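You operate a simulated robot arm through the tools that you are given. There is no shell and no other tool.

Carry out the task below with a simulated two-armed robot. There is one attempt and no reset: what you move stays moved.

JOB
Pick up the black hub from the top of the dark bench with one hand, pass it to the other hand and put it on the place a. Set down upright: hub.
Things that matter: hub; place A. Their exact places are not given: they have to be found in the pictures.

It is judged by the outcome, as a careful person would: the job done as asked, and still so three seconds after it is handed in. It fails if anything else is knocked over, pushed out of place, dropped, spilled or broken.

ROBOT AND FRAMES
Two 6-joint arms with two-finger grippers on one trunk, on a base that moves. Base frame: it is fixed to the floor where the robot stands at the start and does not move with it; the origin is under the middle of the robot, x ahead of it, y to its left, z up; the surface under the hand at the start is at about z = 860. Readings come in mm, degrees, newtons and seconds.
The left shoulder is at the start at [30, 178, 1013], the right one opposite. With the tool pointing down near the work surface each hand reaches from about 420 to 840 mm from the robot's upright axis, wherever it stands, measured 20 degrees to its own side. Places, roughly: place A (19x18 cm) [500, -4600, 880]. Payload 2.54 kg a hand.
Tool frame (each hand has its own): the origin (TCP) lies between the finger pads and is the grasp point; the fingertips stand 30 mm ahead of it; z points along the fingers, y is the line along which they close. The gripper opens to 116 mm; its body begins 95 mm behind the TCP.
Orientation is told as [roll, pitch, yaw] about the base's x, y, z axes, in that order, counted from this pose: with the fingers straight down and closing along the base's y, the tool's x points along the base's -x, its y along +y and its z along -z.

CONTROLS
- The arms move only by the tool arm_command. It takes "left_plan", "right_plan" or both (then of equal length, played together; a hand with none holds still); each is one flat list of numbers, 7 for each row, row after row: the shift along the base's x, y, z in units of 20 mm (1.0 is 20 mm), then the turn, a rotation vector about the base's x, y, z in units of 4 degrees (1.0 is 4 degrees), then the opening in per cent of the stroke, from 0 (shut) to 100 (fully open). In form: [tx, ty, tz, ax, ay, az, jaw, tx, ty, tz, ax, ay, az, jaw, ...]. A call has 1 to 20 rows; each row shifts and turns the commanded pose from where the row before left it. A call with a number of a shift or a turn outside -1 to 1 is refused whole. A row lasts 0.2 s, in which the tool goes at most 50 mm and 8.6 degrees; a call with a longer step from one row to the next is refused whole, and so is a gripper value outside its range. Where a pose cannot be reached the arm comes as near as it can. A force on the tool above 40 N (or 10 N above the force at the start of the call, whichever is more), or a blocked arm, ends the call early, and 0.2 s more pass. The fingers move at their own pace (about 153 mm/s each) and stop on an object; they squeeze with about 27 N. The grip force told is the motor's: it shows also when the fingers shut on nothing. Time passes only in rows, and 0.2 s behind the last, so rows that do not move let the fingers close. It gives the time, the measured TCP pose, the force on the tool (base axes), the opening and the grip force at its end, in the units of the frame above (readings bear some noise), with the torque about the TCP (base axes, N m) and any sound that the robot's microphone picked up.
- Cameras (640 x 400 px; columns grow to the right, rows downward): "scene" is now at [41.8, -18.4, 1729.3]; the picture's right is [-0.22, -0.98, 0.00], its down [-0.79, 0.18, -0.59] and it looks along [0.58, -0.13, -0.81] (base axes); focal length 290 px, centre (320, 200). "left" rides on the left gripper at [69, 15, -122] in its tool frame; the picture's right is [-0.21, 0.98, 0.00], its down [-0.83, -0.18, -0.53] and it looks along [-0.52, -0.11, 0.85] (tool axes); focal length 251 px, centre (320, 200). "right" rides on the right gripper at [69, -15, -122] in its tool frame; the picture's right is [0.21, 0.98, 0.00], its down [-0.83, 0.18, -0.53] and it looks along [-0.52, 0.11, 0.85] (tool axes); focal length 251 px, centre (320, 200).
- camera(camera): a new picture of that camera. The clock stands still meanwhile.
- lift_body(by): moves the trunk up (or, below 0, down) by that many mm; the arms and the scene camera ride with it, the base frame stays. It gives what a move gives, with no picture.
- steer(legs): drives the robot by 1 to 6 legs, each [ahead, left, turn to the left] in mm, mm and degrees, along the robot's own axes; the way and the turn of a leg run together, so that a leg with both is an arc; at most 1500 mm and 180 degrees a leg. The arms and the cameras ride along, it lands a little off, and it stops where it bumps. It gives what a move gives.
- turn_head(pan, tilt): turns the head with the scene camera to pan (to the left, within 143 degrees either way) and tilt (down, from -29 to 69), counted from straight ahead of the robot. It gives what a move gives.
- point_at(camera, pixels): for up to 12 pixels [column, row] of the newest picture of that camera ("zoom" is the newest enlarged one), the place [x, y, z] in the base frame of the surface seen there, good to about 3 mm. The clock stands still meanwhile.
- zoom(camera, box): a new picture of the part [left, top, right, bottom] of that camera's present view, enlarged. The clock stands still meanwhile.
- finish_job(): hands the job in; it is judged then, once.

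Open the grippers and draw the arms clear of the work before you hand the job in, unless the task says otherwise.

The tools are called after "Call:" as name(argument=value, ...) on one line, values as JSON. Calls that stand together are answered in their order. arm_command: Moves the arms, as the interface text tells. Its arguments: {"type":"object","properties":{"left_plan":{"type":"array","items":{"type":"number"}},"right_plan":{"type":"array","items":{"type":"number"}}},"required":[]} The other tools are called the same way: lift_body (by) moves the trunk up or down; steer (legs) drives the base; turn_head (pan, tilt) turns the head that bears the scene camera; camera (camera) takes a picture; point_at (camera, pixels) gives the place of the surface under pixels of a picture; zoom (camera, box) takes an enlarged picture of a part of a camera's view; finish_job () hands the job in.

At the start:

```text
clock: 0.0
left_position: [538.3, 109.9, 1064.2]
left_tcp_rot: [0.0, 0.0, 0.0]
left_wrist_force: [0.7, -0.6, 0.9]
left_ft_torque: [-0.02, 0.01, 0.0]
left_opening: 115.7
left_grasp_force: 0.1
right_position: [395.3, -251.6, 1068.1]
right_tcp_rot: [0.0, 0.0, -0.1]
right_wrist_force: [-0.7, 0.3, -0.1]
right_ft_torque: [0.0, 0.01, 0.05]
right_opening: 115.9
right_grasp_force: 0.1
trunk travel left (down, up): [-225.0, 315.0]
robot x, y, heading: [1.9, 0.4, 0.1]
head pan, tilt (commanded): [-12.6, 53.7]
```

scene: 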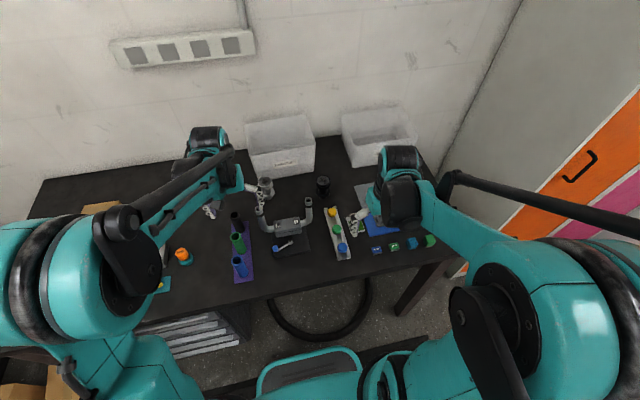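
right: 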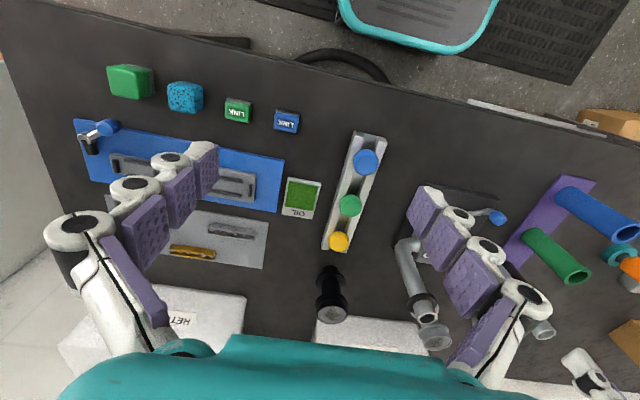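
left: 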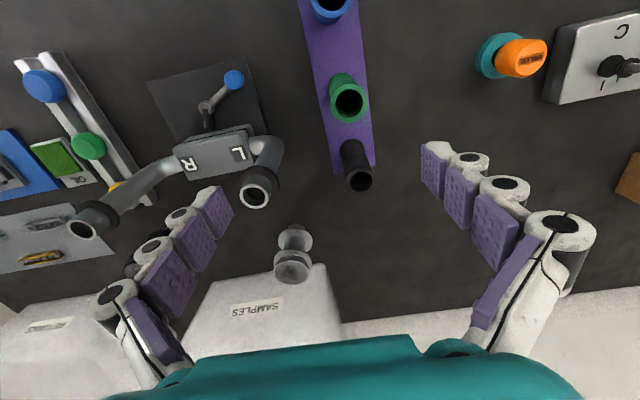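

The scene shows a black flanged part near (322,186), a candidate for the hub, and a grey similar one near (265,187). I'll zoom in on it to check.

Call:
zoom(camera="scene", box=[220, 140, 440, 280])

Call:
zoom(camera="right", box=[260, 220, 460, 345])

```text
2.86 times, centred on (330, 210) of scene
```

zoom: 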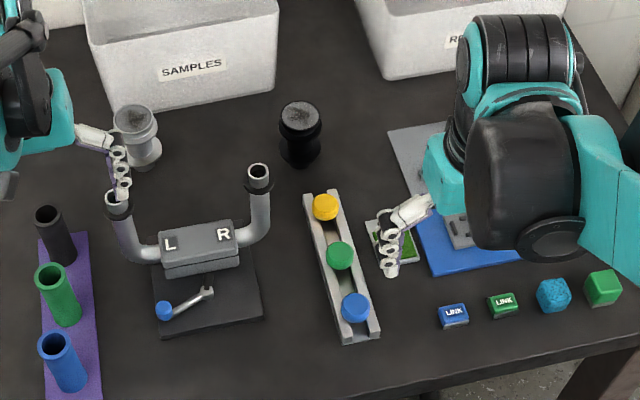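

```text
3.20 times, centred on (360, 282) of right
```

zoom: 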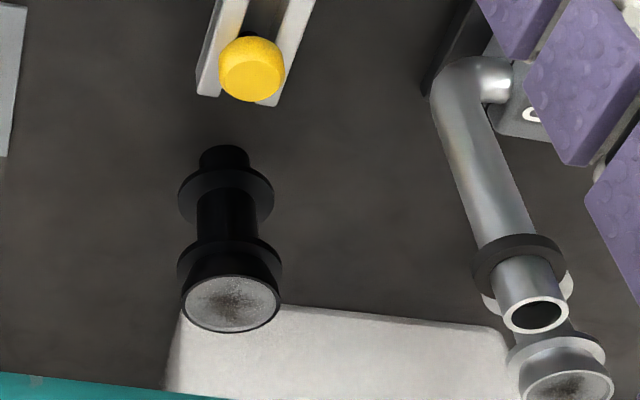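

The black hub (zoom ~(230,240) in the right view) is a spool shape: bottom boss, flange, shaft, flange, and a wide top. I'll measure its parts and the surrounding things.

Call:
point_at(camera="zoom", pixels=[[232, 302], [185, 300], [278, 298], [232, 328], [232, 278], [228, 215], [226, 185], [222, 152], [185, 200], [268, 200], [225, 255], [300, 200]])

Call:
camera(camera="scene")

```text
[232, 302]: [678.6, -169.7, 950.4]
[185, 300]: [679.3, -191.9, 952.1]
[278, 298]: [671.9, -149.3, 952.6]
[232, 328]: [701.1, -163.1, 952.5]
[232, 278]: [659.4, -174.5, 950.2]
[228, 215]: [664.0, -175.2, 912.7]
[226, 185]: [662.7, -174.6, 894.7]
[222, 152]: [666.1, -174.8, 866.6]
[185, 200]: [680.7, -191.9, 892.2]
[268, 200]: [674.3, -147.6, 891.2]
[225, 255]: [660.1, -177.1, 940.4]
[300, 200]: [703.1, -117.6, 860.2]
```

```text
taken
```

scene: 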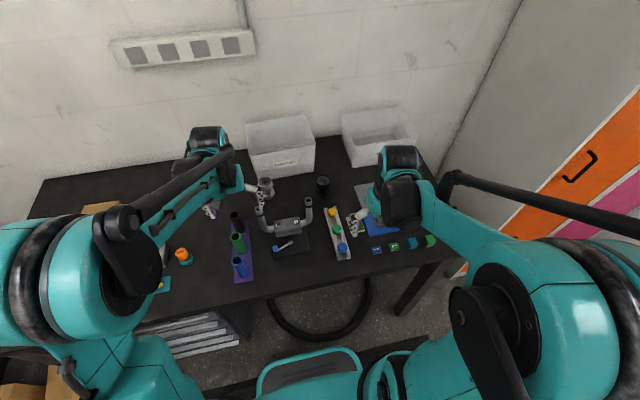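

The hub stands at about (679, -170), top z≈951, table z≈860, so it is ~91 mm high with ~42–46 mm flanges. Now I turn the head to the right to look toward place A around (500, -4600).

Call:
turn_head(pan=-85, tilt=15)

Call:
camera(camera="scene")

```text
clock: 1.4
left_position: [537.4, 109.2, 1065.4]
left_tcp_rot: [0.0, 0.1, 0.1]
left_wrist_force: [0.4, 0.2, 0.6]
left_ft_torque: [-0.01, -0.03, 0.02]
left_opening: 115.8
left_grasp_force: 0.1
right_position: [396.1, -251.6, 1067.2]
right_tcp_rot: [0.0, 0.0, 0.0]
right_wrist_force: [0.0, 0.2, 0.9]
right_ft_torque: [0.0, -0.03, -0.03]
right_opening: 116.1
right_grasp_force: 0.0
trunk travel left (down, up): [-225.0, 315.0]
robot x, y, heading: [-1.3, -1.6, -0.3]
head pan, tilt (commanded): [-85.0, 15.0]
```

```text
taken
```

scene: 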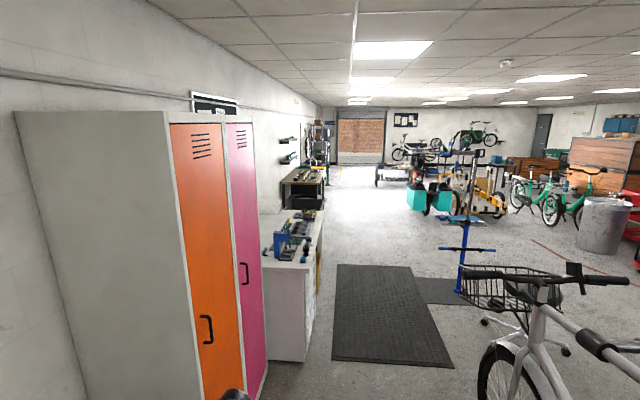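

The lockers stand between; beyond them is a light bench near (290,245), and another dark one near (305,185). I zoom in there to see where place A could be.

Call:
zoom(camera="scene", box=[240, 140, 400, 300])

Call:
point_at(camera="scene", pixels=[[270, 258], [300, 262], [318, 225], [290, 245], [300, 185], [320, 185], [180, 395], [250, 380], [340, 358], [485, 345], [530, 280], [465, 225]])

```text
2.50 times, centred on (320, 220) of scene
```

zoom: 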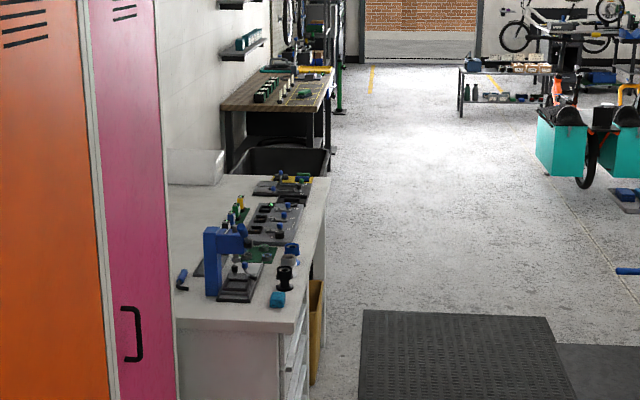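

```text
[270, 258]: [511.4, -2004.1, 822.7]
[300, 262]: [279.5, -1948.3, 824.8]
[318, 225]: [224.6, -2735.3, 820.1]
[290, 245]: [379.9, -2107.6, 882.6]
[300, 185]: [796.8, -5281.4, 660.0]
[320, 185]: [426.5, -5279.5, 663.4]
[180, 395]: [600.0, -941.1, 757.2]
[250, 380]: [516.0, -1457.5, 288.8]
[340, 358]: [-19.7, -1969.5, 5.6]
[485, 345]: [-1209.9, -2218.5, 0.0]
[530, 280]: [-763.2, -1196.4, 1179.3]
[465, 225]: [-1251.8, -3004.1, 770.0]
```

Place A at y≈-4600 should be on the wooden-topped bench beyond the white bench. I zoom in further on it.

Call:
zoom(camera="scene", box=[285, 155, 335, 195])

Call:
point_at(camera="zoom", pixels=[[200, 250], [400, 250], [350, 150], [300, 200], [480, 180], [450, 120]])

```text
10.00 times, centred on (310, 175) of scene
```

zoom: 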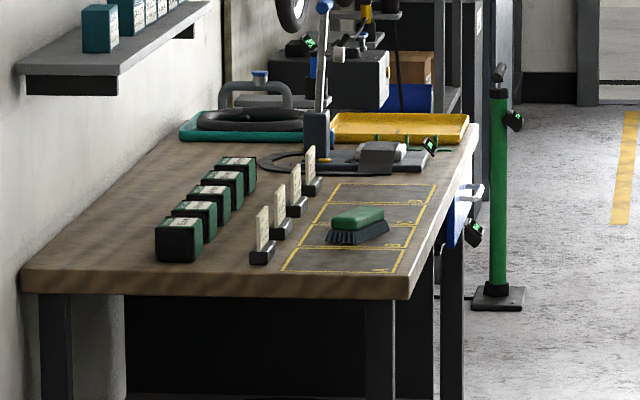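

```text
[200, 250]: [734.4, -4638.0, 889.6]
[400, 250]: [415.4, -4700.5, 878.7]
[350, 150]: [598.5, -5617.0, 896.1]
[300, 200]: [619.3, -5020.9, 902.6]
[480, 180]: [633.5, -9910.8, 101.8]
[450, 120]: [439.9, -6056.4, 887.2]
```

Place A lies in a yellow-outlined grid with upright placards on the wooden bench (top z≈880). Before picking I look back at the workspace and measure the gripper's fingers in the right camera.

Call:
turn_head(pan=-12, tilt=50)

Call:
zoom(camera="right", box=[30, 120, 250, 260])

Call:
point_at(camera="zoom", pixels=[[505, 75], [545, 70], [545, 145], [500, 215], [440, 140], [430, 280], [340, 250], [330, 405], [420, 105], [310, 190], [140, 270], [520, 110]])

```text
clock: 2.9
left_position: [537.0, 109.4, 1064.6]
left_tcp_rot: [0.0, 0.0, -0.1]
left_wrist_force: [0.9, -0.3, -0.2]
left_ft_torque: [0.01, 0.0, 0.01]
left_opening: 115.9
left_grasp_force: 0.0
right_position: [396.4, -251.7, 1068.5]
right_tcp_rot: [0.1, 0.0, 0.0]
right_wrist_force: [0.0, 0.3, -0.4]
right_ft_torque: [0.0, -0.02, 0.03]
right_opening: 116.0
right_grasp_force: 0.2
trunk travel left (down, up): [-225.0, 315.0]
robot x, y, heading: [0.0, 1.5, 0.0]
head pan, tilt (commanded): [-12.0, 50.0]
```

```text
2.86 times, centred on (140, 190) of right
```

zoom: 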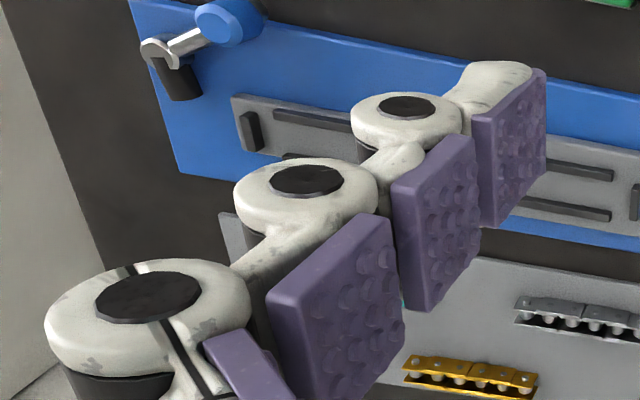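

```text
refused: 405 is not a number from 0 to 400
```

The fingers have three purple pads each. I measure their corners for width and depth.

Call:
point_at(camera="zoom", pixels=[[480, 120], [540, 78], [540, 165], [490, 220], [402, 190], [468, 145], [475, 225], [420, 300], [290, 310], [385, 225], [400, 330], [330, 390]])

```text
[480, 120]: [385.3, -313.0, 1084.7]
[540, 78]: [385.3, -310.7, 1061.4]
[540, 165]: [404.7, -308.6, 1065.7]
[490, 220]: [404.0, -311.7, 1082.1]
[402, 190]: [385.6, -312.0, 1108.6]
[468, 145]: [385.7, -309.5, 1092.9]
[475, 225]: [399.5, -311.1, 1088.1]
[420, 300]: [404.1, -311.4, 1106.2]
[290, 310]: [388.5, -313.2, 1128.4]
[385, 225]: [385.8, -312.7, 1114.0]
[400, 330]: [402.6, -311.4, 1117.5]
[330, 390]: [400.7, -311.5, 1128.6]
```

Pads are about 20 mm wide and 60 mm+ long in total. I take close-ups of the hub from both cameras to get the exact profile of flanges and shaft.

Call:
zoom(camera="scene", box=[290, 150, 354, 190])

Call:
zoom(camera="right", box=[290, 255, 370, 305])

Call:
camera(camera="scene")

```text
10.00 times, centred on (322, 170) of scene
```

zoom: 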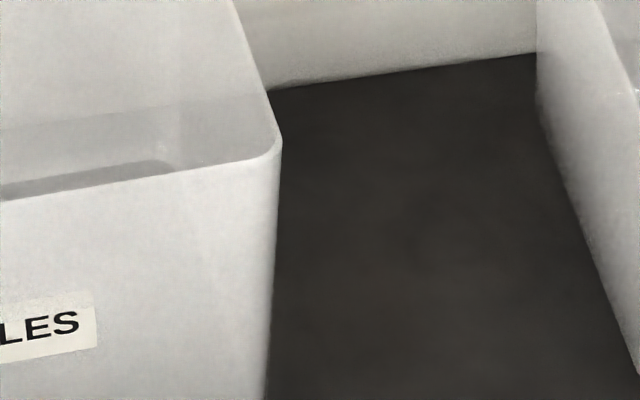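

```text
8.00 times, centred on (330, 280) of right
```

zoom: 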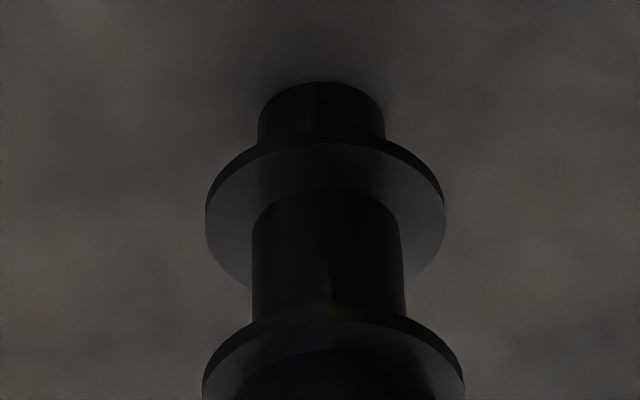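

```text
taken
```

scene: 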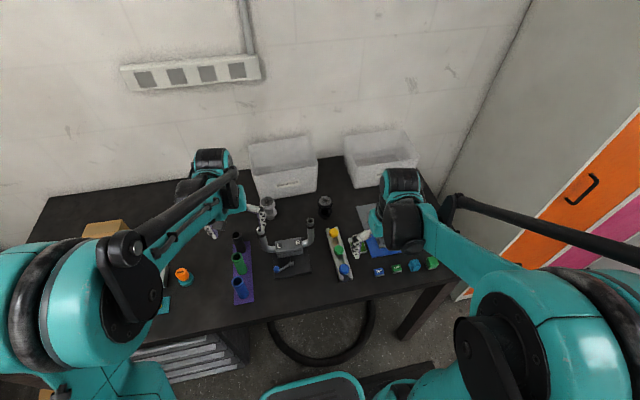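

The right close-up shows the boss, lower flange, shaft and upper flange clearly. I measure points along the profile.

Call:
point_at(camera="zoom", pixels=[[320, 90], [320, 125], [320, 147], [320, 160], [328, 195], [328, 250], [328, 305], [335, 322], [335, 345], [260, 110], [382, 110], [400, 250]])

Call:
zoom(camera="right", box=[290, 280, 370, 330])

Call:
point_at(camera="zoom", pixels=[[335, 110], [335, 122], [335, 140], [335, 160], [335, 200], [335, 230], [335, 300], [210, 200], [460, 200], [220, 290], [455, 290], [335, 345]])

```text
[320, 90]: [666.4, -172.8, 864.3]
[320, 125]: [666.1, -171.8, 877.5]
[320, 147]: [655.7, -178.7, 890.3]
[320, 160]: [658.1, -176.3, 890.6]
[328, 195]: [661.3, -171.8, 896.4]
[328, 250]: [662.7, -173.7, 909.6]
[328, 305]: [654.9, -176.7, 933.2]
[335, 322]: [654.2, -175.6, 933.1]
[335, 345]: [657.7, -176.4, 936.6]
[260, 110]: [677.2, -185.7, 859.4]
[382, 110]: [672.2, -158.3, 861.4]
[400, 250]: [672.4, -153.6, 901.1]
```

```text
8.00 times, centred on (330, 305) of right
```

zoom: 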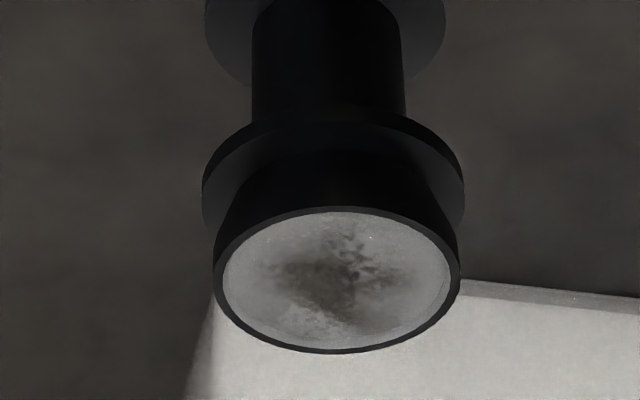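

```text
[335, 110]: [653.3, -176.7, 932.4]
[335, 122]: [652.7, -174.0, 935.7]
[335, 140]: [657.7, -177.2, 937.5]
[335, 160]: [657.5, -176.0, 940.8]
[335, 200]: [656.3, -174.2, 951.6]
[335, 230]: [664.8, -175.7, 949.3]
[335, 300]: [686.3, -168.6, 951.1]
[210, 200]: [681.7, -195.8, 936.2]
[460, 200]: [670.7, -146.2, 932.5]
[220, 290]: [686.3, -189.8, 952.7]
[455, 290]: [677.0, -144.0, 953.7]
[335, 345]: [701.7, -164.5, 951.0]
```

The hub profile is clear: boss to z≈888, lower flange ~890, ~30 mm shaft to ~932, upper flange ~934 (dia ~51), cap to 951; axis about (678, -171). Now I measure the neighbours (bins, yoke handle, rail, grey hub) in the scene view for clearance.

Call:
zoom(camera="scene", box=[230, 120, 430, 245])

Call:
point_at(camera="zoom", pixels=[[285, 150], [110, 240], [275, 215], [380, 190], [590, 160], [365, 110], [258, 325], [330, 360], [355, 430], [122, 262], [303, 255], [420, 350]])

```text
3.20 times, centred on (330, 182) of scene
```

zoom: 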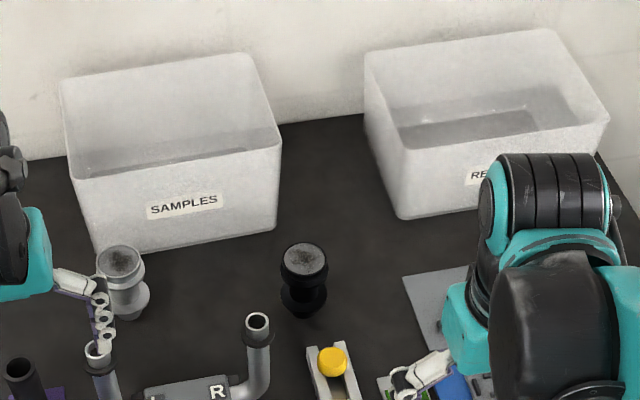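

```text
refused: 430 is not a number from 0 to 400
```

The bins are behind the hub and the yoke's right grip at zoom (257,325). I query heights of those points.

Call:
point_at(camera="zoom", pixels=[[280, 145], [95, 180], [250, 225], [400, 215], [405, 148], [380, 70], [257, 322], [332, 360], [340, 390], [122, 262], [303, 255], [420, 300]])

```text
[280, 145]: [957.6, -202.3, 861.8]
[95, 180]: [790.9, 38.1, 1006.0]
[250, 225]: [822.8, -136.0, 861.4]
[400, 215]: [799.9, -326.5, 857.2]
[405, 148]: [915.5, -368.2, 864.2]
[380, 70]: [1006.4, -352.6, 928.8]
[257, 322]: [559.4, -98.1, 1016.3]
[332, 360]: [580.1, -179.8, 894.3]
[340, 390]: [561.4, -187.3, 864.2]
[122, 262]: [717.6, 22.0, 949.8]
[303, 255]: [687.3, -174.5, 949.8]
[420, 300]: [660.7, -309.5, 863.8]
```

The yoke grip tops out at z≈1016 at (559,-98) and the SAMPLES bin front is at x≥790, so a top-down grasp of the hub's upper flange is free if I travel above z≈1110. First I raise the right hand and part-close it to see where the fingertips lie at ~52 mm opening.

Call:
arm_command(right_plan=[0, 0, 1, 0, 0, 0, 45, 0, 0, 1, 0, 0, 0, 45, 0, 0, 0, 0, 0, 0, 45, 0, 0, 0, 0, 0, 0, 45])

Call:
zoom(camera="right", box=[120, 100, 440, 300])

```text
clock: 3.9
left_position: [538.4, 109.8, 1064.2]
left_tcp_rot: [0.0, 0.1, 0.0]
left_wrist_force: [0.0, 0.2, 0.9]
left_ft_torque: [-0.01, -0.02, 0.0]
left_opening: 116.3
left_grasp_force: 0.1
right_position: [396.7, -250.8, 1107.6]
right_tcp_rot: [0.0, -0.1, 0.0]
right_wrist_force: [-0.1, -0.6, 0.4]
right_ft_torque: [0.0, 0.02, 0.01]
right_opening: 52.0
right_grasp_force: 0.2
trunk travel left (down, up): [-225.0, 315.0]
robot x, y, heading: [1.4, 0.9, -0.2]
head pan, tilt (commanded): [-12.0, 50.0]
```

```text
2.00 times, centred on (280, 200) of right
```

zoom: 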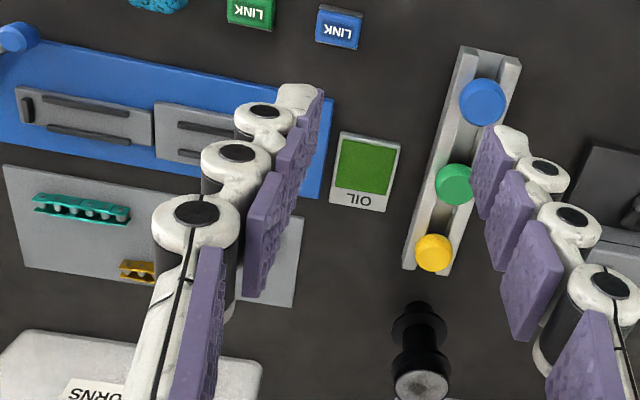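

At 52 mm opening the fingers are straight and parallel. I measure the fingertip and pad positions relative to TCP (396.7,-250.8,1107.6).

Call:
point_at(camera="zoom", pixels=[[321, 92], [313, 140], [300, 130], [285, 200], [262, 260], [215, 260], [490, 140], [500, 170], [508, 200], [530, 260], [585, 340], [295, 90]])

```text
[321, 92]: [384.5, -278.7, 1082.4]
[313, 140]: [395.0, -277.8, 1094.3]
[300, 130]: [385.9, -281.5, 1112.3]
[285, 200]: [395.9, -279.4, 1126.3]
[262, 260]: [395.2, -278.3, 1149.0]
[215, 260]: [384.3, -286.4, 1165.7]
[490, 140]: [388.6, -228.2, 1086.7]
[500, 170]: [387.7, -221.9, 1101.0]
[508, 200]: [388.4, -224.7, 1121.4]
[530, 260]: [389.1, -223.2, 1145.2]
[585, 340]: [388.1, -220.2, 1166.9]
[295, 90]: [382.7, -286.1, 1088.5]
```

At 52 mm opening the tips stand ~27 mm ahead of the TCP. I will grip only the upper flange/cap from the top with the right hand, turned +45° in yaw, so the left hand can later take the shaft from the side; now I travel above the hub at z≈1107 with the jaw at 80%.

Call:
arm_command(right_plan=[0.9377, 0.266, 0, 0, 0, 0.75, 80, 0.9377, 0.266, 0, 0, 0, 0.75, 80, 0.9377, 0.266, 0, 0, 0, 0.75, 80, 0.9377, 0.266, 0, 0, 0, 0.75, 80, 0.9377, 0.266, 0, 0, 0, 0.75, 80, 0.9377, 0.266, 0, 0, 0, 0.75, 80, 0.9377, 0.266, 0, 0, 0, 0.75, 80, 0.9377, 0.266, 0, 0, 0, 0.75, 80, 0.9377, 0.266, 0, 0, 0, 0.75, 80, 0.9377, 0.266, 0, 0, 0, 0.75, 80, 0.9377, 0.266, 0, 0, 0, 0.75, 80, 0.9377, 0.266, 0, 0, 0, 0.75, 80, 0.9377, 0.266, 0, 0, 0, 0.75, 80, 0.9377, 0.266, 0, 0, 0, 0.75, 80, 0.9377, 0.266, 0, 0, 0, 0.75, 80])

Call:
camera(camera="right")

Call:
camera(camera="scene")

```text
clock: 7.1
left_position: [538.6, 109.7, 1065.8]
left_tcp_rot: [0.0, 0.0, 0.0]
left_wrist_force: [0.4, -0.2, -0.6]
left_ft_torque: [0.01, 0.0, -0.01]
left_opening: 116.2
left_grasp_force: 0.1
right_position: [679.6, -170.9, 1106.9]
right_tcp_rot: [0.0, -0.1, 45.0]
right_wrist_force: [-0.3, 0.9, 0.0]
right_ft_torque: [-0.04, -0.02, 0.0]
right_opening: 92.8
right_grasp_force: 0.0
trunk travel left (down, up): [-225.0, 315.0]
robot x, y, heading: [-1.5, 1.5, -0.2]
head pan, tilt (commanded): [-12.0, 50.0]
```

```text
taken
```

right: 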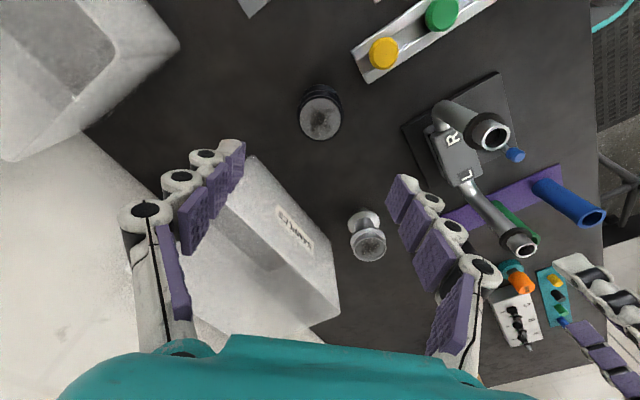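

```text
taken
```

scene: 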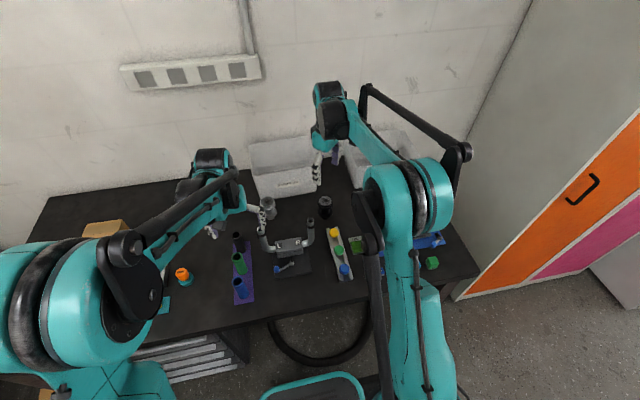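

The right hand is above the hub; its top shows at right (320,118). I measure the hub's top disc from here to verify the axis.

Call:
zoom(camera="right", box=[280, 80, 360, 130])

Call:
zoom(camera="right", box=[280, 95, 360, 145])

```text
8.00 times, centred on (320, 105) of right
```

zoom: 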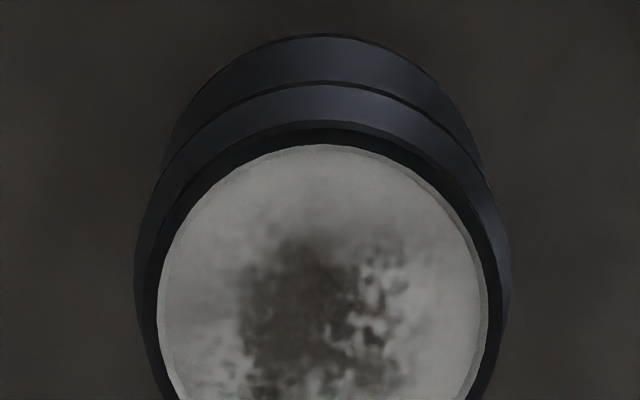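

```text
8.00 times, centred on (320, 120) of right
```

zoom: 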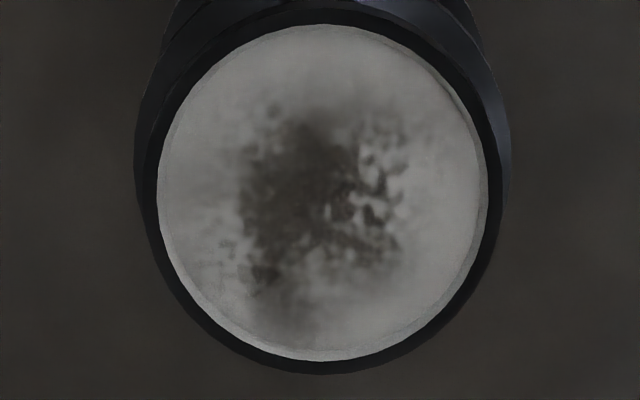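

The top disc is fully visible here: left/right rim at zoom (148,195)/(497,195), top/bottom at (322,22)/(325,367). I query them for the centre.

Call:
point_at(camera="zoom", pixels=[[152, 195], [493, 195], [322, 17], [325, 369], [322, 195], [205, 80], [440, 80], [205, 310], [440, 310]])

```text
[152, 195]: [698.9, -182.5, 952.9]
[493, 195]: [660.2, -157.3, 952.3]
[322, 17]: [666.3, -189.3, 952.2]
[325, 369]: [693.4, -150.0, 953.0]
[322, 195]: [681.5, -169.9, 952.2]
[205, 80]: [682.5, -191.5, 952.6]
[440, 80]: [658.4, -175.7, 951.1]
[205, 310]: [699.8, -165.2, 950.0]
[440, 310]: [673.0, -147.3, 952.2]
```

Hub centre is (679,-170), top z≈952; the hand is within 1 mm. I descend to TCP z≈953 with the jaw at 80%, watching for contact.

Call:
arm_command(right_plan=[-0.03, 0.045, -0.96, 0, 0, 0, 80, 0, 0, -0.96, 0, 0, 0, 80, 0, 0, -0.96, 0, 0, 0, 80, 0, 0, -0.96, 0, 0, 0, 80, 0, 0, -0.96, 0, 0, 0, 80, 0, 0, -0.96, 0, 0, 0, 80, 0, 0, -0.96, 0, 0, 0, 80, 0, 0, -0.96, 0, 0, 0, 80])

Call:
camera(camera="right")

```text
clock: 8.9
left_position: [538.1, 110.2, 1064.3]
left_tcp_rot: [0.0, 0.0, 0.0]
left_wrist_force: [0.1, -1.1, -0.9]
left_ft_torque: [-0.05, 0.02, -0.02]
left_opening: 116.0
left_grasp_force: 0.1
right_position: [679.3, -171.3, 952.9]
right_tcp_rot: [0.0, 0.1, 44.9]
right_wrist_force: [0.4, 0.1, -0.2]
right_ft_torque: [0.02, -0.01, -0.02]
right_opening: 92.6
right_grasp_force: 0.1
trunk travel left (down, up): [-225.0, 315.0]
robot x, y, heading: [0.5, 2.8, 0.1]
head pan, tilt (commanded): [-12.0, 50.0]
```

```text
taken
```

right: 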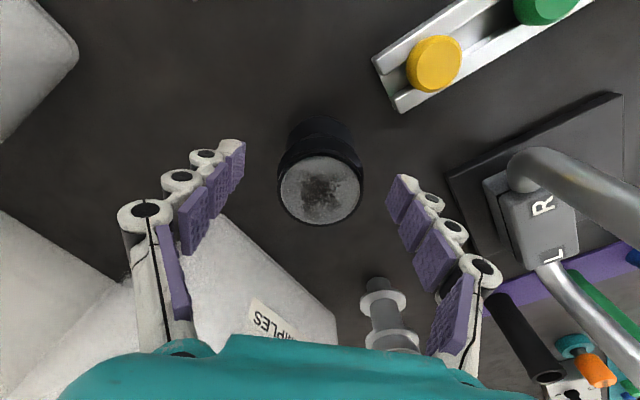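

The hub sits centred between the open fingers with no force. I close the right hand on the upper flange.

Call:
arm_command(right_plan=[0, 0, 0, 0, 0, 0, 40, 0, 0, 0, 0, 0, 0, 0, 0, 0, 0, 0, 0, 0, 0, 0, 0, 0, 0, 0, 0, 0, 0, 0, 0, 0, 0, 0, 0])

Call:
camera(camera="right")

```text
clock: 10.1
left_position: [538.1, 109.7, 1065.2]
left_tcp_rot: [0.0, 0.0, 0.0]
left_wrist_force: [-0.3, -0.5, 0.6]
left_ft_torque: [0.01, -0.01, -0.01]
left_opening: 116.1
left_grasp_force: 0.1
right_position: [678.4, -171.1, 953.4]
right_tcp_rot: [0.0, 0.0, 45.0]
right_wrist_force: [0.3, 1.7, 3.6]
right_ft_torque: [0.04, 0.09, 0.0]
right_opening: 50.7
right_grasp_force: 27.1
trunk travel left (down, up): [-225.0, 315.0]
robot x, y, heading: [-1.0, 0.8, -0.1]
head pan, tilt (commanded): [-12.0, 50.0]
```

```text
taken
```

right: 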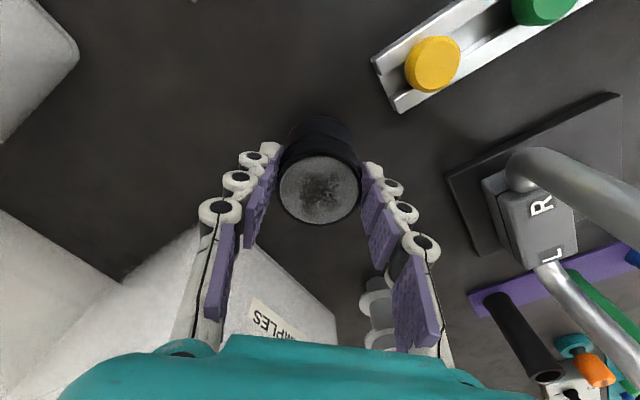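

The fingers hold at 50.7 mm with 27 N. I lift slowly by 60 mm and check the hold.

Call:
arm_command(right_plan=[0, 0, 0.25, 0, 0, 0, 0, 0, 0, 0.25, 0, 0, 0, 0, 0, 0, 0.5, 0, 0, 0, 0, 0, 0, 0.5, 0, 0, 0, 0, 0, 0, 0.5, 0, 0, 0, 0, 0, 0, 0.5, 0, 0, 0, 0, 0, 0, 0.5, 0, 0, 0, 0])

Call:
camera(camera="right")

Call:
zoom(camera="scene", box=[250, 120, 410, 240])

```text
clock: 11.7
left_position: [537.7, 110.1, 1064.5]
left_tcp_rot: [0.0, 0.0, 0.0]
left_wrist_force: [0.3, 0.6, -0.3]
left_ft_torque: [0.04, 0.01, 0.02]
left_opening: 116.0
left_grasp_force: 0.0
right_position: [677.5, -170.0, 1013.7]
right_tcp_rot: [0.0, -0.1, 45.0]
right_wrist_force: [0.2, -0.3, -1.8]
right_ft_torque: [0.0, 0.0, 0.02]
right_opening: 50.4
right_grasp_force: 26.9
trunk travel left (down, up): [-225.0, 315.0]
robot x, y, heading: [4.5, -2.4, -0.2]
head pan, tilt (commanded): [-12.0, 50.0]
```

```text
taken
```

right: 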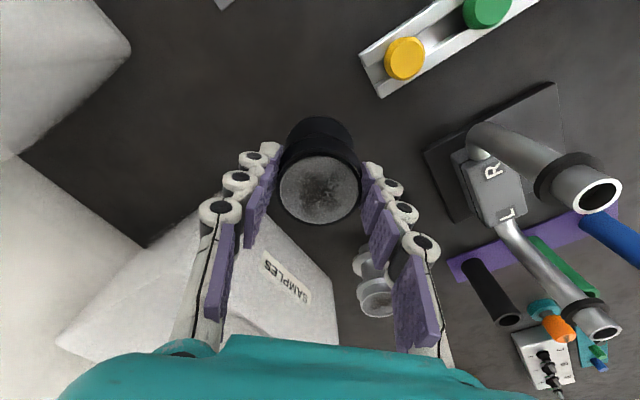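

```text
3.33 times, centred on (330, 180) of scene
```

zoom: 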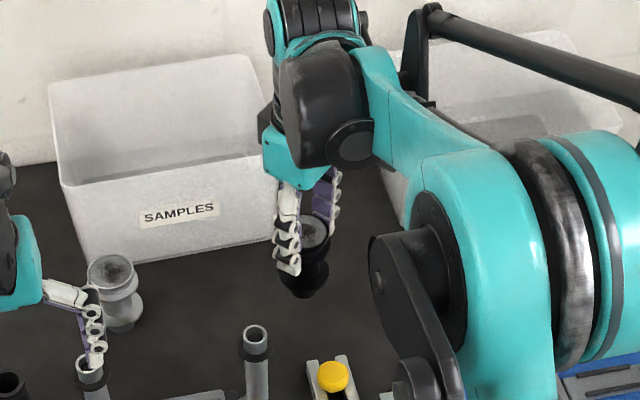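

The hub hangs upright and firm (load ~2 N). I lift it to TCP z≈1180, above everything on the bench.

Call:
arm_command(right_plan=[0, 0, 0.8, 0, 0, 0, 0, 0, 0, 0.8, 0, 0, 0, 0, 0, 0, 0.8, 0, 0, 0, 0, 0, 0, 0.8, 0, 0, 0, 0, 0, 0, 0.8, 0, 0, 0, 0, 0, 0, 0.8, 0, 0, 0, 0, 0, 0, 0.8, 0, 0, 0, 0, 0, 0, 0.8, 0, 0, 0, 0, 0, 0, 0.8, 0, 0, 0, 0, 0, 0, 0.8, 0, 0, 0, 0])

Call:
turn_head(pan=-140, tilt=30)

Call:
camera(camera="scene")

Call:
turn_head(pan=140, tilt=30)

Call:
camera(camera="scene")

```text
clock: 13.9
left_position: [537.5, 110.1, 1064.4]
left_tcp_rot: [0.0, -0.1, 0.0]
left_wrist_force: [0.3, 0.0, -0.1]
left_ft_torque: [0.0, 0.0, 0.0]
left_opening: 116.2
left_grasp_force: 0.1
right_position: [678.3, -172.2, 1175.3]
right_tcp_rot: [0.0, 0.0, 44.9]
right_wrist_force: [-0.1, 0.3, -2.0]
right_ft_torque: [0.01, 0.01, 0.0]
right_opening: 50.5
right_grasp_force: 26.5
trunk travel left (down, up): [-225.0, 315.0]
robot x, y, heading: [0.1, -2.4, 0.1]
head pan, tilt (commanded): [-12.0, 50.0]
```

```text
clock: 16.0
left_position: [538.1, 109.5, 1064.4]
left_tcp_rot: [-0.1, 0.0, 0.0]
left_wrist_force: [1.3, 0.2, 0.8]
left_ft_torque: [-0.01, -0.01, 0.0]
left_opening: 116.0
left_grasp_force: 0.1
right_position: [676.4, -170.7, 1176.0]
right_tcp_rot: [-0.1, 0.0, 44.9]
right_wrist_force: [0.3, 0.3, -1.7]
right_ft_torque: [0.01, -0.02, -0.03]
right_opening: 50.8
right_grasp_force: 26.8
trunk travel left (down, up): [-225.0, 315.0]
robot x, y, heading: [3.0, 1.7, 0.3]
head pan, tilt (commanded): [-140.0, 30.0]
```

```text
taken
```

scene: 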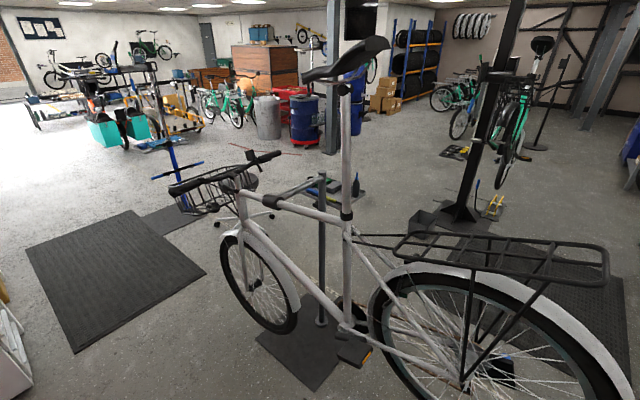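

```text
clock: 19.8
left_position: [538.3, 110.0, 1065.6]
left_tcp_rot: [0.0, 0.0, 0.0]
left_wrist_force: [-0.2, 0.0, -0.6]
left_ft_torque: [0.01, 0.02, -0.01]
left_opening: 116.1
left_grasp_force: 0.0
right_position: [677.8, -173.4, 1175.4]
right_tcp_rot: [0.0, 0.1, 45.0]
right_wrist_force: [0.1, -0.1, -2.5]
right_ft_torque: [-0.03, -0.01, 0.0]
right_opening: 50.3
right_grasp_force: 27.2
trunk travel left (down, up): [-225.0, 315.0]
robot x, y, heading: [3.9, 1.5, 0.1]
head pan, tilt (commanded): [140.0, 30.0]
```

```text
taken
```

scene: 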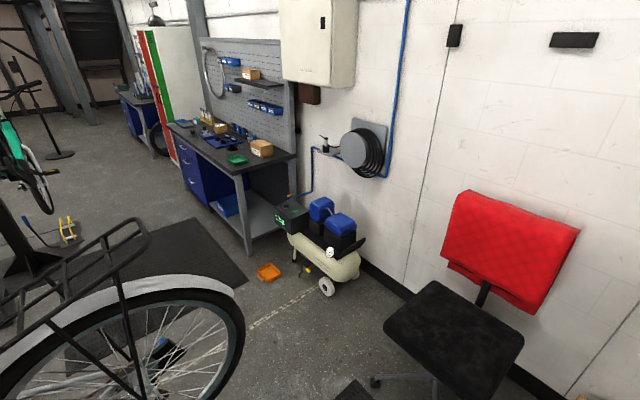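

A bicycle on a stand is close behind the robot. I measure how near it and the chair/compressor are in this view.

Call:
point_at(camera="scene", pixels=[[240, 320], [146, 235], [110, 220], [190, 285], [300, 390], [400, 340], [440, 290], [375, 380], [350, 390], [330, 290], [240, 370], [60, 300]])

Call:
turn_head(pan=-140, tilt=45)

Call:
camera(camera="scene")

```text
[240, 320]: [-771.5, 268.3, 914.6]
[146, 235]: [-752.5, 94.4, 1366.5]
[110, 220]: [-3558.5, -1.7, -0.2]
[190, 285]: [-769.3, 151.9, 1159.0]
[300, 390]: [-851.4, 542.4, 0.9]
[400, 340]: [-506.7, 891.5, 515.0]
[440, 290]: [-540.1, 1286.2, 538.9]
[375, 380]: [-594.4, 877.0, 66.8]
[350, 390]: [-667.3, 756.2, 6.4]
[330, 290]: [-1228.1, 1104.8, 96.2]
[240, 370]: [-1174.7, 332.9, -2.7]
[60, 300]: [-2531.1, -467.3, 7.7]
```

```text
clock: 23.7
left_position: [538.5, 109.4, 1064.4]
left_tcp_rot: [0.0, 0.1, 0.0]
left_wrist_force: [-0.8, 0.5, 0.5]
left_ft_torque: [0.02, 0.0, 0.03]
left_opening: 116.1
left_grasp_force: 0.1
right_position: [677.4, -172.0, 1174.3]
right_tcp_rot: [0.1, 0.0, 45.0]
right_wrist_force: [0.0, -0.6, -2.8]
right_ft_torque: [-0.03, 0.03, -0.03]
right_opening: 50.6
right_grasp_force: 27.1
trunk travel left (down, up): [-225.0, 315.0]
robot x, y, heading: [-3.7, -0.2, 0.2]
head pan, tilt (commanded): [-140.0, 45.0]
```

```text
taken
```

scene: 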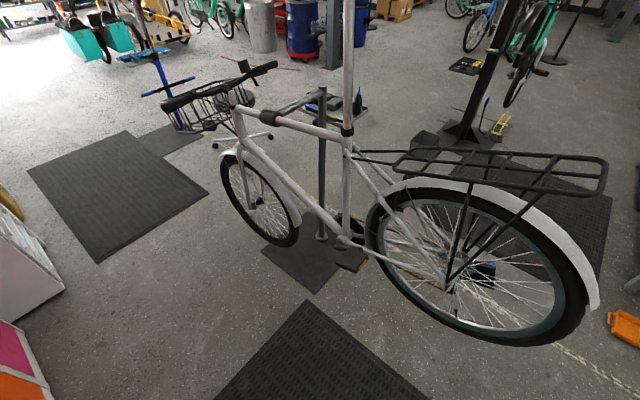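

The bike's plane lies near x≈-770. I measure handlebar, basket, pedal and the mats to know the free lane for driving along -y.

Call:
point_at(camera="scene", pixels=[[167, 105], [275, 66], [200, 127], [183, 100], [352, 262], [275, 240], [235, 205], [330, 285], [100, 255], [205, 190], [55, 275], [20, 235]])

```text
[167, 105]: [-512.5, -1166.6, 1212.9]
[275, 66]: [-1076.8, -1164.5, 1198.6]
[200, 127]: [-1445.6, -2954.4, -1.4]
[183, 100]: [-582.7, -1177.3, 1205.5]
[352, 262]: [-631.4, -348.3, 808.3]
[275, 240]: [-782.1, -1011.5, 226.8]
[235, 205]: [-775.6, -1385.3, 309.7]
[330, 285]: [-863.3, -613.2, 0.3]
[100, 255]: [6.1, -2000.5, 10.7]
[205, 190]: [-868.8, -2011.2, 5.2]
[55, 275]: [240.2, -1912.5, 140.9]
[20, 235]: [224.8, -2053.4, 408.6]
```

The handlebar end at (-512,-1167,1213) and white bench front (x≈225) bound the lane; I'll handle driving later. Now the handover: the left hand first raises and pitches up to point forward, 10° down (pitch -80°), staying clear of the right hand.

Call:
arm_command(left_plan=[-0.145, 0.05, 0.1725, 0, -1, 0, 100, -0.145, 0.05, 0.1725, 0, -1, 0, 100, -0.145, 0.05, 0.1725, 0, -1, 0, 100, -0.145, 0.05, 0.1725, 0, -1, 0, 100, -0.145, 0.05, 0.1725, 0, -1, 0, 100, -0.145, 0.05, 0.1725, 0, -1, 0, 100, -0.145, 0.05, 0.1725, 0, -1, 0, 100, -0.145, 0.05, 0.1725, 0, -1, 0, 100, -0.145, 0.05, 0.1725, 0, -1, 0, 100, -0.145, 0.05, 0.1725, 0, -1, 0, 100, -0.145, 0.05, 0.1725, 0, -1, 0, 100, -0.145, 0.05, 0.1725, 0, -1, 0, 100, -0.145, 0.05, 0.1725, 0, -1, 0, 100, -0.145, 0.05, 0.1725, 0, -1, 0, 100, -0.145, 0.05, 0.1725, 0, -1, 0, 100, -0.145, 0.05, 0.1725, 0, -1, 0, 100, -0.145, 0.05, 0.1725, 0, -1, 0, 100, -0.145, 0.05, 0.1725, 0, -1, 0, 100, -0.145, 0.05, 0.1725, 0, -1, 0, 100, -0.145, 0.05, 0.1725, 0, -1, 0, 100])

Call:
turn_head(pan=0, tilt=45)

Call:
camera(camera="scene")

```text
clock: 27.9
left_position: [484.5, 128.6, 1166.6]
left_tcp_rot: [0.1, -79.8, -0.1]
left_wrist_force: [0.8, 0.2, -0.6]
left_ft_torque: [-0.02, 0.04, 0.01]
left_opening: 115.8
left_grasp_force: 0.0
left hand out of reach, approached as far as the arm can: row 18, 19, 20
right_position: [677.2, -172.4, 1176.5]
right_tcp_rot: [0.0, -0.1, 45.0]
right_wrist_force: [0.2, 0.5, -1.4]
right_ft_torque: [-0.01, 0.0, -0.01]
right_opening: 50.5
right_grasp_force: 26.5
trunk travel left (down, up): [-225.0, 315.0]
robot x, y, heading: [2.6, 0.3, 0.1]
head pan, tilt (commanded): [-140.0, 45.0]
```

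```text
clock: 30.1
left_position: [484.9, 129.2, 1166.2]
left_tcp_rot: [0.0, -79.7, 0.0]
left_wrist_force: [0.1, 0.5, 0.1]
left_ft_torque: [0.01, -0.04, 0.02]
left_opening: 115.9
left_grasp_force: 0.1
right_position: [677.7, -172.0, 1175.3]
right_tcp_rot: [-0.1, 0.0, 45.0]
right_wrist_force: [-0.8, -0.3, -1.7]
right_ft_torque: [-0.01, -0.02, 0.0]
right_opening: 50.4
right_grasp_force: 27.0
trunk travel left (down, up): [-225.0, 315.0]
robot x, y, heading: [-0.2, 2.6, -0.0]
head pan, tilt (commanded): [0.0, 45.0]
```

```text
taken
```

scene: 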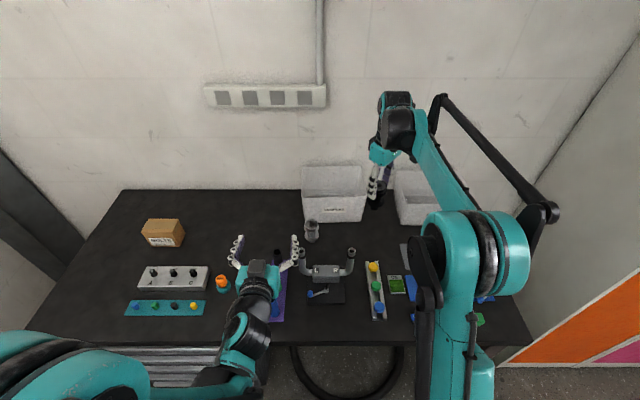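

The left hand reached pitch -80° but sits at z=1166 since this near-in pose is at its reach limit; going further out should free it. I now yaw it -45° while moving to the pre-grasp point (571,-66), about 150 mm short of the hub.

Call:
arm_command(left_plan=[0.36, -0.81, 0, 0, 0, -0.9375, 100, 0.36, -0.81, 0, 0, 0, -0.9375, 100, 0.36, -0.81, 0, 0, 0, -0.9375, 100, 0.36, -0.81, 0, 0, 0, -0.9375, 100, 0.36, -0.81, 0, 0, 0, -0.9375, 100, 0.36, -0.81, 0, 0, 0, -0.9375, 100, 0.36, -0.81, 0, 0, 0, -0.9375, 100, 0.36, -0.81, 0, 0, 0, -0.9375, 100, 0.36, -0.81, 0, 0, 0, -0.9375, 100, 0.36, -0.81, 0, 0, 0, -0.9375, 100, 0.36, -0.81, 0, 0, 0, -0.9375, 100, 0.36, -0.81, 0, 0, 0, -0.9375, 100])

Call:
camera(camera="scene")

Call:
camera(camera="left")

```text
clock: 32.7
left_position: [572.7, -66.0, 1167.2]
left_tcp_rot: [-0.1, -80.1, -45.1]
left_wrist_force: [0.1, 0.5, -0.4]
left_ft_torque: [-0.02, 0.0, -0.05]
left_opening: 116.0
left_grasp_force: 0.0
right_position: [678.8, -171.7, 1174.9]
right_tcp_rot: [0.0, -0.1, 44.8]
right_wrist_force: [-0.1, -0.4, -2.4]
right_ft_torque: [0.01, 0.03, 0.01]
right_opening: 50.5
right_grasp_force: 27.2
trunk travel left (down, up): [-225.0, 315.0]
robot x, y, heading: [0.7, -1.6, 0.1]
head pan, tilt (commanded): [0.0, 45.0]
```

```text
taken
```

scene: 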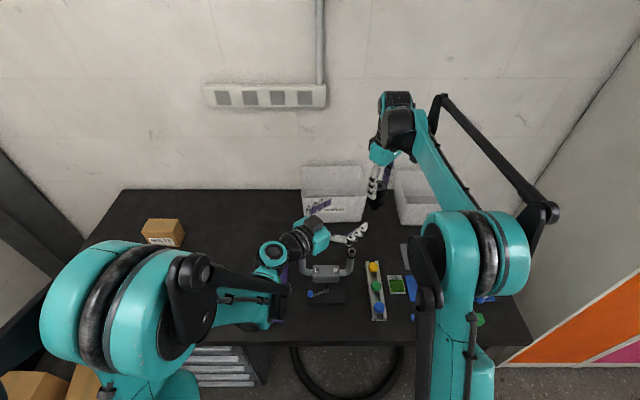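

```text
taken
```

left: 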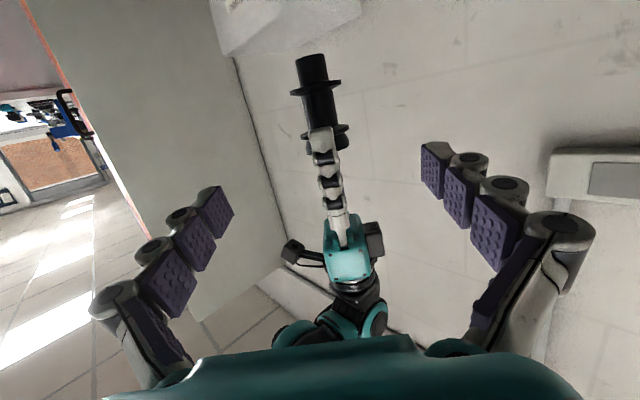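

The left hand is at the pre-grasp spot, pitch -80°, yaw -45°, 34 mm too high; its camera sees the hub at (318,105) hanging from the right fingers (image is upside down). I lower it and then measure the hub's shaft.

Call:
arm_command(left_plan=[0, 0, -0.57, 0, 0, 0, 100, 0, 0, -0.57, 0, 0, 0, 100, 0, 0, -0.57, 0, 0, 0, 100])

Call:
zoom(camera="left", box=[240, 50, 400, 150])

```text
clock: 33.5
left_position: [571.3, -66.2, 1132.1]
left_tcp_rot: [-0.2, -80.0, -44.8]
left_wrist_force: [-0.2, 0.0, -0.1]
left_ft_torque: [-0.01, -0.01, -0.01]
left_opening: 115.8
left_grasp_force: 0.0
right_position: [677.6, -172.2, 1174.8]
right_tcp_rot: [0.0, 0.0, 45.0]
right_wrist_force: [-1.0, -0.5, -2.5]
right_ft_torque: [-0.03, 0.04, -0.01]
right_opening: 50.4
right_grasp_force: 27.3
trunk travel left (down, up): [-225.0, 315.0]
robot x, y, heading: [5.2, 2.7, 0.2]
head pan, tilt (commanded): [0.0, 45.0]
```

```text
4.00 times, centred on (320, 100) of left
```

zoom: 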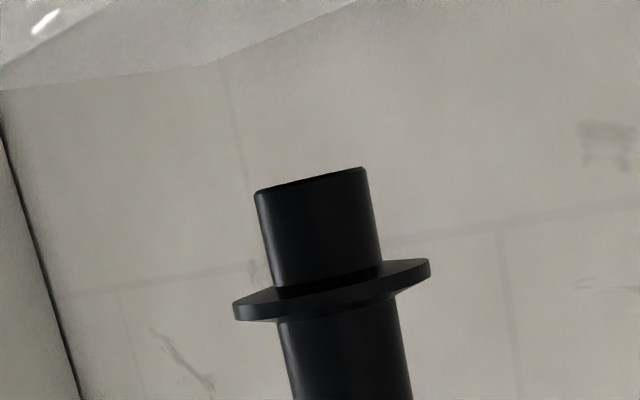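

Left is at z=1132. I zoom a bit lower in the left picture so the whole hub is visible, and measure its profile heights.

Call:
point_at(camera="zoom", pixels=[[312, 180], [325, 275], [330, 290], [335, 302], [340, 325], [345, 380], [238, 310], [427, 268]])

Call:
zoom(camera="left", box=[240, 85, 400, 185])

```text
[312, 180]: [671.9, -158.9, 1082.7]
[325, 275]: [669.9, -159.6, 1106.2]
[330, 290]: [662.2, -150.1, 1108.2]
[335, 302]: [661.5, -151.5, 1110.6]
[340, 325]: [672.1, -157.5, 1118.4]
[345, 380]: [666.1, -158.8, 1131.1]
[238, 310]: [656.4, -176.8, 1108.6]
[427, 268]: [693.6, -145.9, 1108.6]
```

```text
4.00 times, centred on (320, 135) of left
```

zoom: 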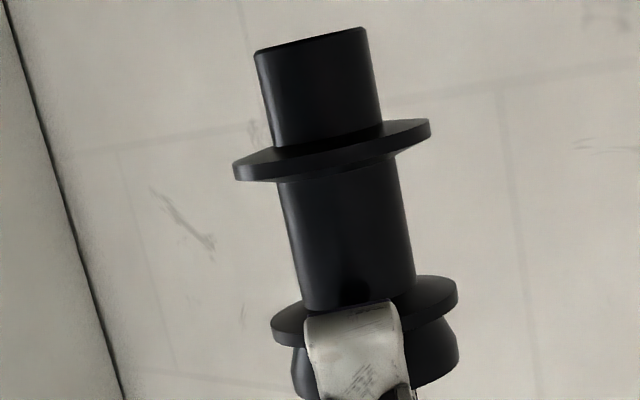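

The right fingertip at zoom (355,310) covers the upper flange but the shaft is free. I query the shaft, the fingertip end and the upper flange heights.

Call:
point_at(camera="zoom", pixels=[[340, 185], [345, 230], [350, 270], [352, 290], [352, 308], [350, 340], [430, 295], [435, 285], [290, 325], [380, 200], [410, 330], [310, 330]])

```text
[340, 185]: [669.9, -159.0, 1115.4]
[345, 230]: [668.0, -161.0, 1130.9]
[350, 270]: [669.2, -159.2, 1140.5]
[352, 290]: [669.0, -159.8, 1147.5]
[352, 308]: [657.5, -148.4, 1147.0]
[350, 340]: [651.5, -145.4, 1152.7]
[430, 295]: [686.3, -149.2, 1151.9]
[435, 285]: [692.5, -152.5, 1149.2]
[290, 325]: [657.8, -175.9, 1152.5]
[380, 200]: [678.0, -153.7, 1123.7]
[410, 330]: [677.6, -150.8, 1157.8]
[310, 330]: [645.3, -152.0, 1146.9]
```

Free shaft spans z≈1112–1146 (right fingertips end at 1146), mid ≈1130; hub axis near (679,-170). I advance the left hand 105 mm along its pointing direction first, leaving ~45 mm, then check.

Call:
arm_command(left_plan=[0.5375, -0.5205, -0.008, 0, 0, 0, 100, 0.5375, -0.5205, -0.008, 0, 0, 0, 100, 0.5375, -0.5205, -0.008, 0, 0, 0, 100, 0.5375, -0.5205, -0.008, 0, 0, 0, 100, 0.5375, -0.5205, -0.008, 0, 0, 0, 100, 0.5375, -0.5205, -0.008, 0, 0, 0, 100, 0.5375, -0.5205, -0.008, 0, 0, 0, 100])

Call:
camera(camera="left")

Call:
camera(camera="scene")

```text
clock: 35.1
left_position: [646.1, -139.5, 1131.2]
left_tcp_rot: [0.0, -79.9, -45.0]
left_wrist_force: [0.3, -0.8, 0.0]
left_ft_torque: [-0.02, 0.0, -0.03]
left_opening: 115.9
left_grasp_force: 0.0
right_position: [678.2, -172.7, 1174.4]
right_tcp_rot: [0.0, 0.0, 45.1]
right_wrist_force: [0.6, 0.7, -3.0]
right_ft_torque: [0.02, 0.0, -0.02]
right_opening: 50.7
right_grasp_force: 27.5
trunk travel left (down, up): [-225.0, 315.0]
robot x, y, heading: [2.0, -0.1, 0.0]
head pan, tilt (commanded): [0.0, 45.0]
```

```text
taken
```

left: 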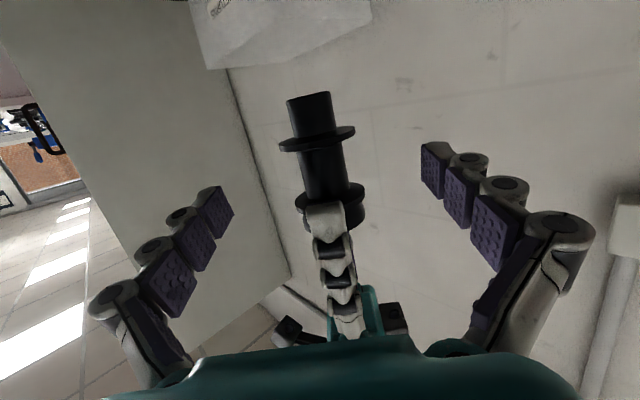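

```text
taken
```

scene: 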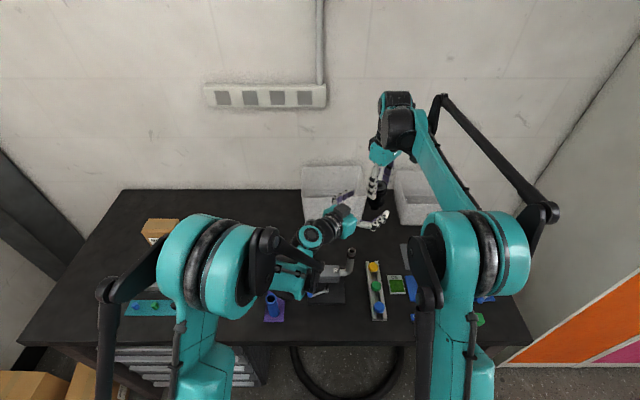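

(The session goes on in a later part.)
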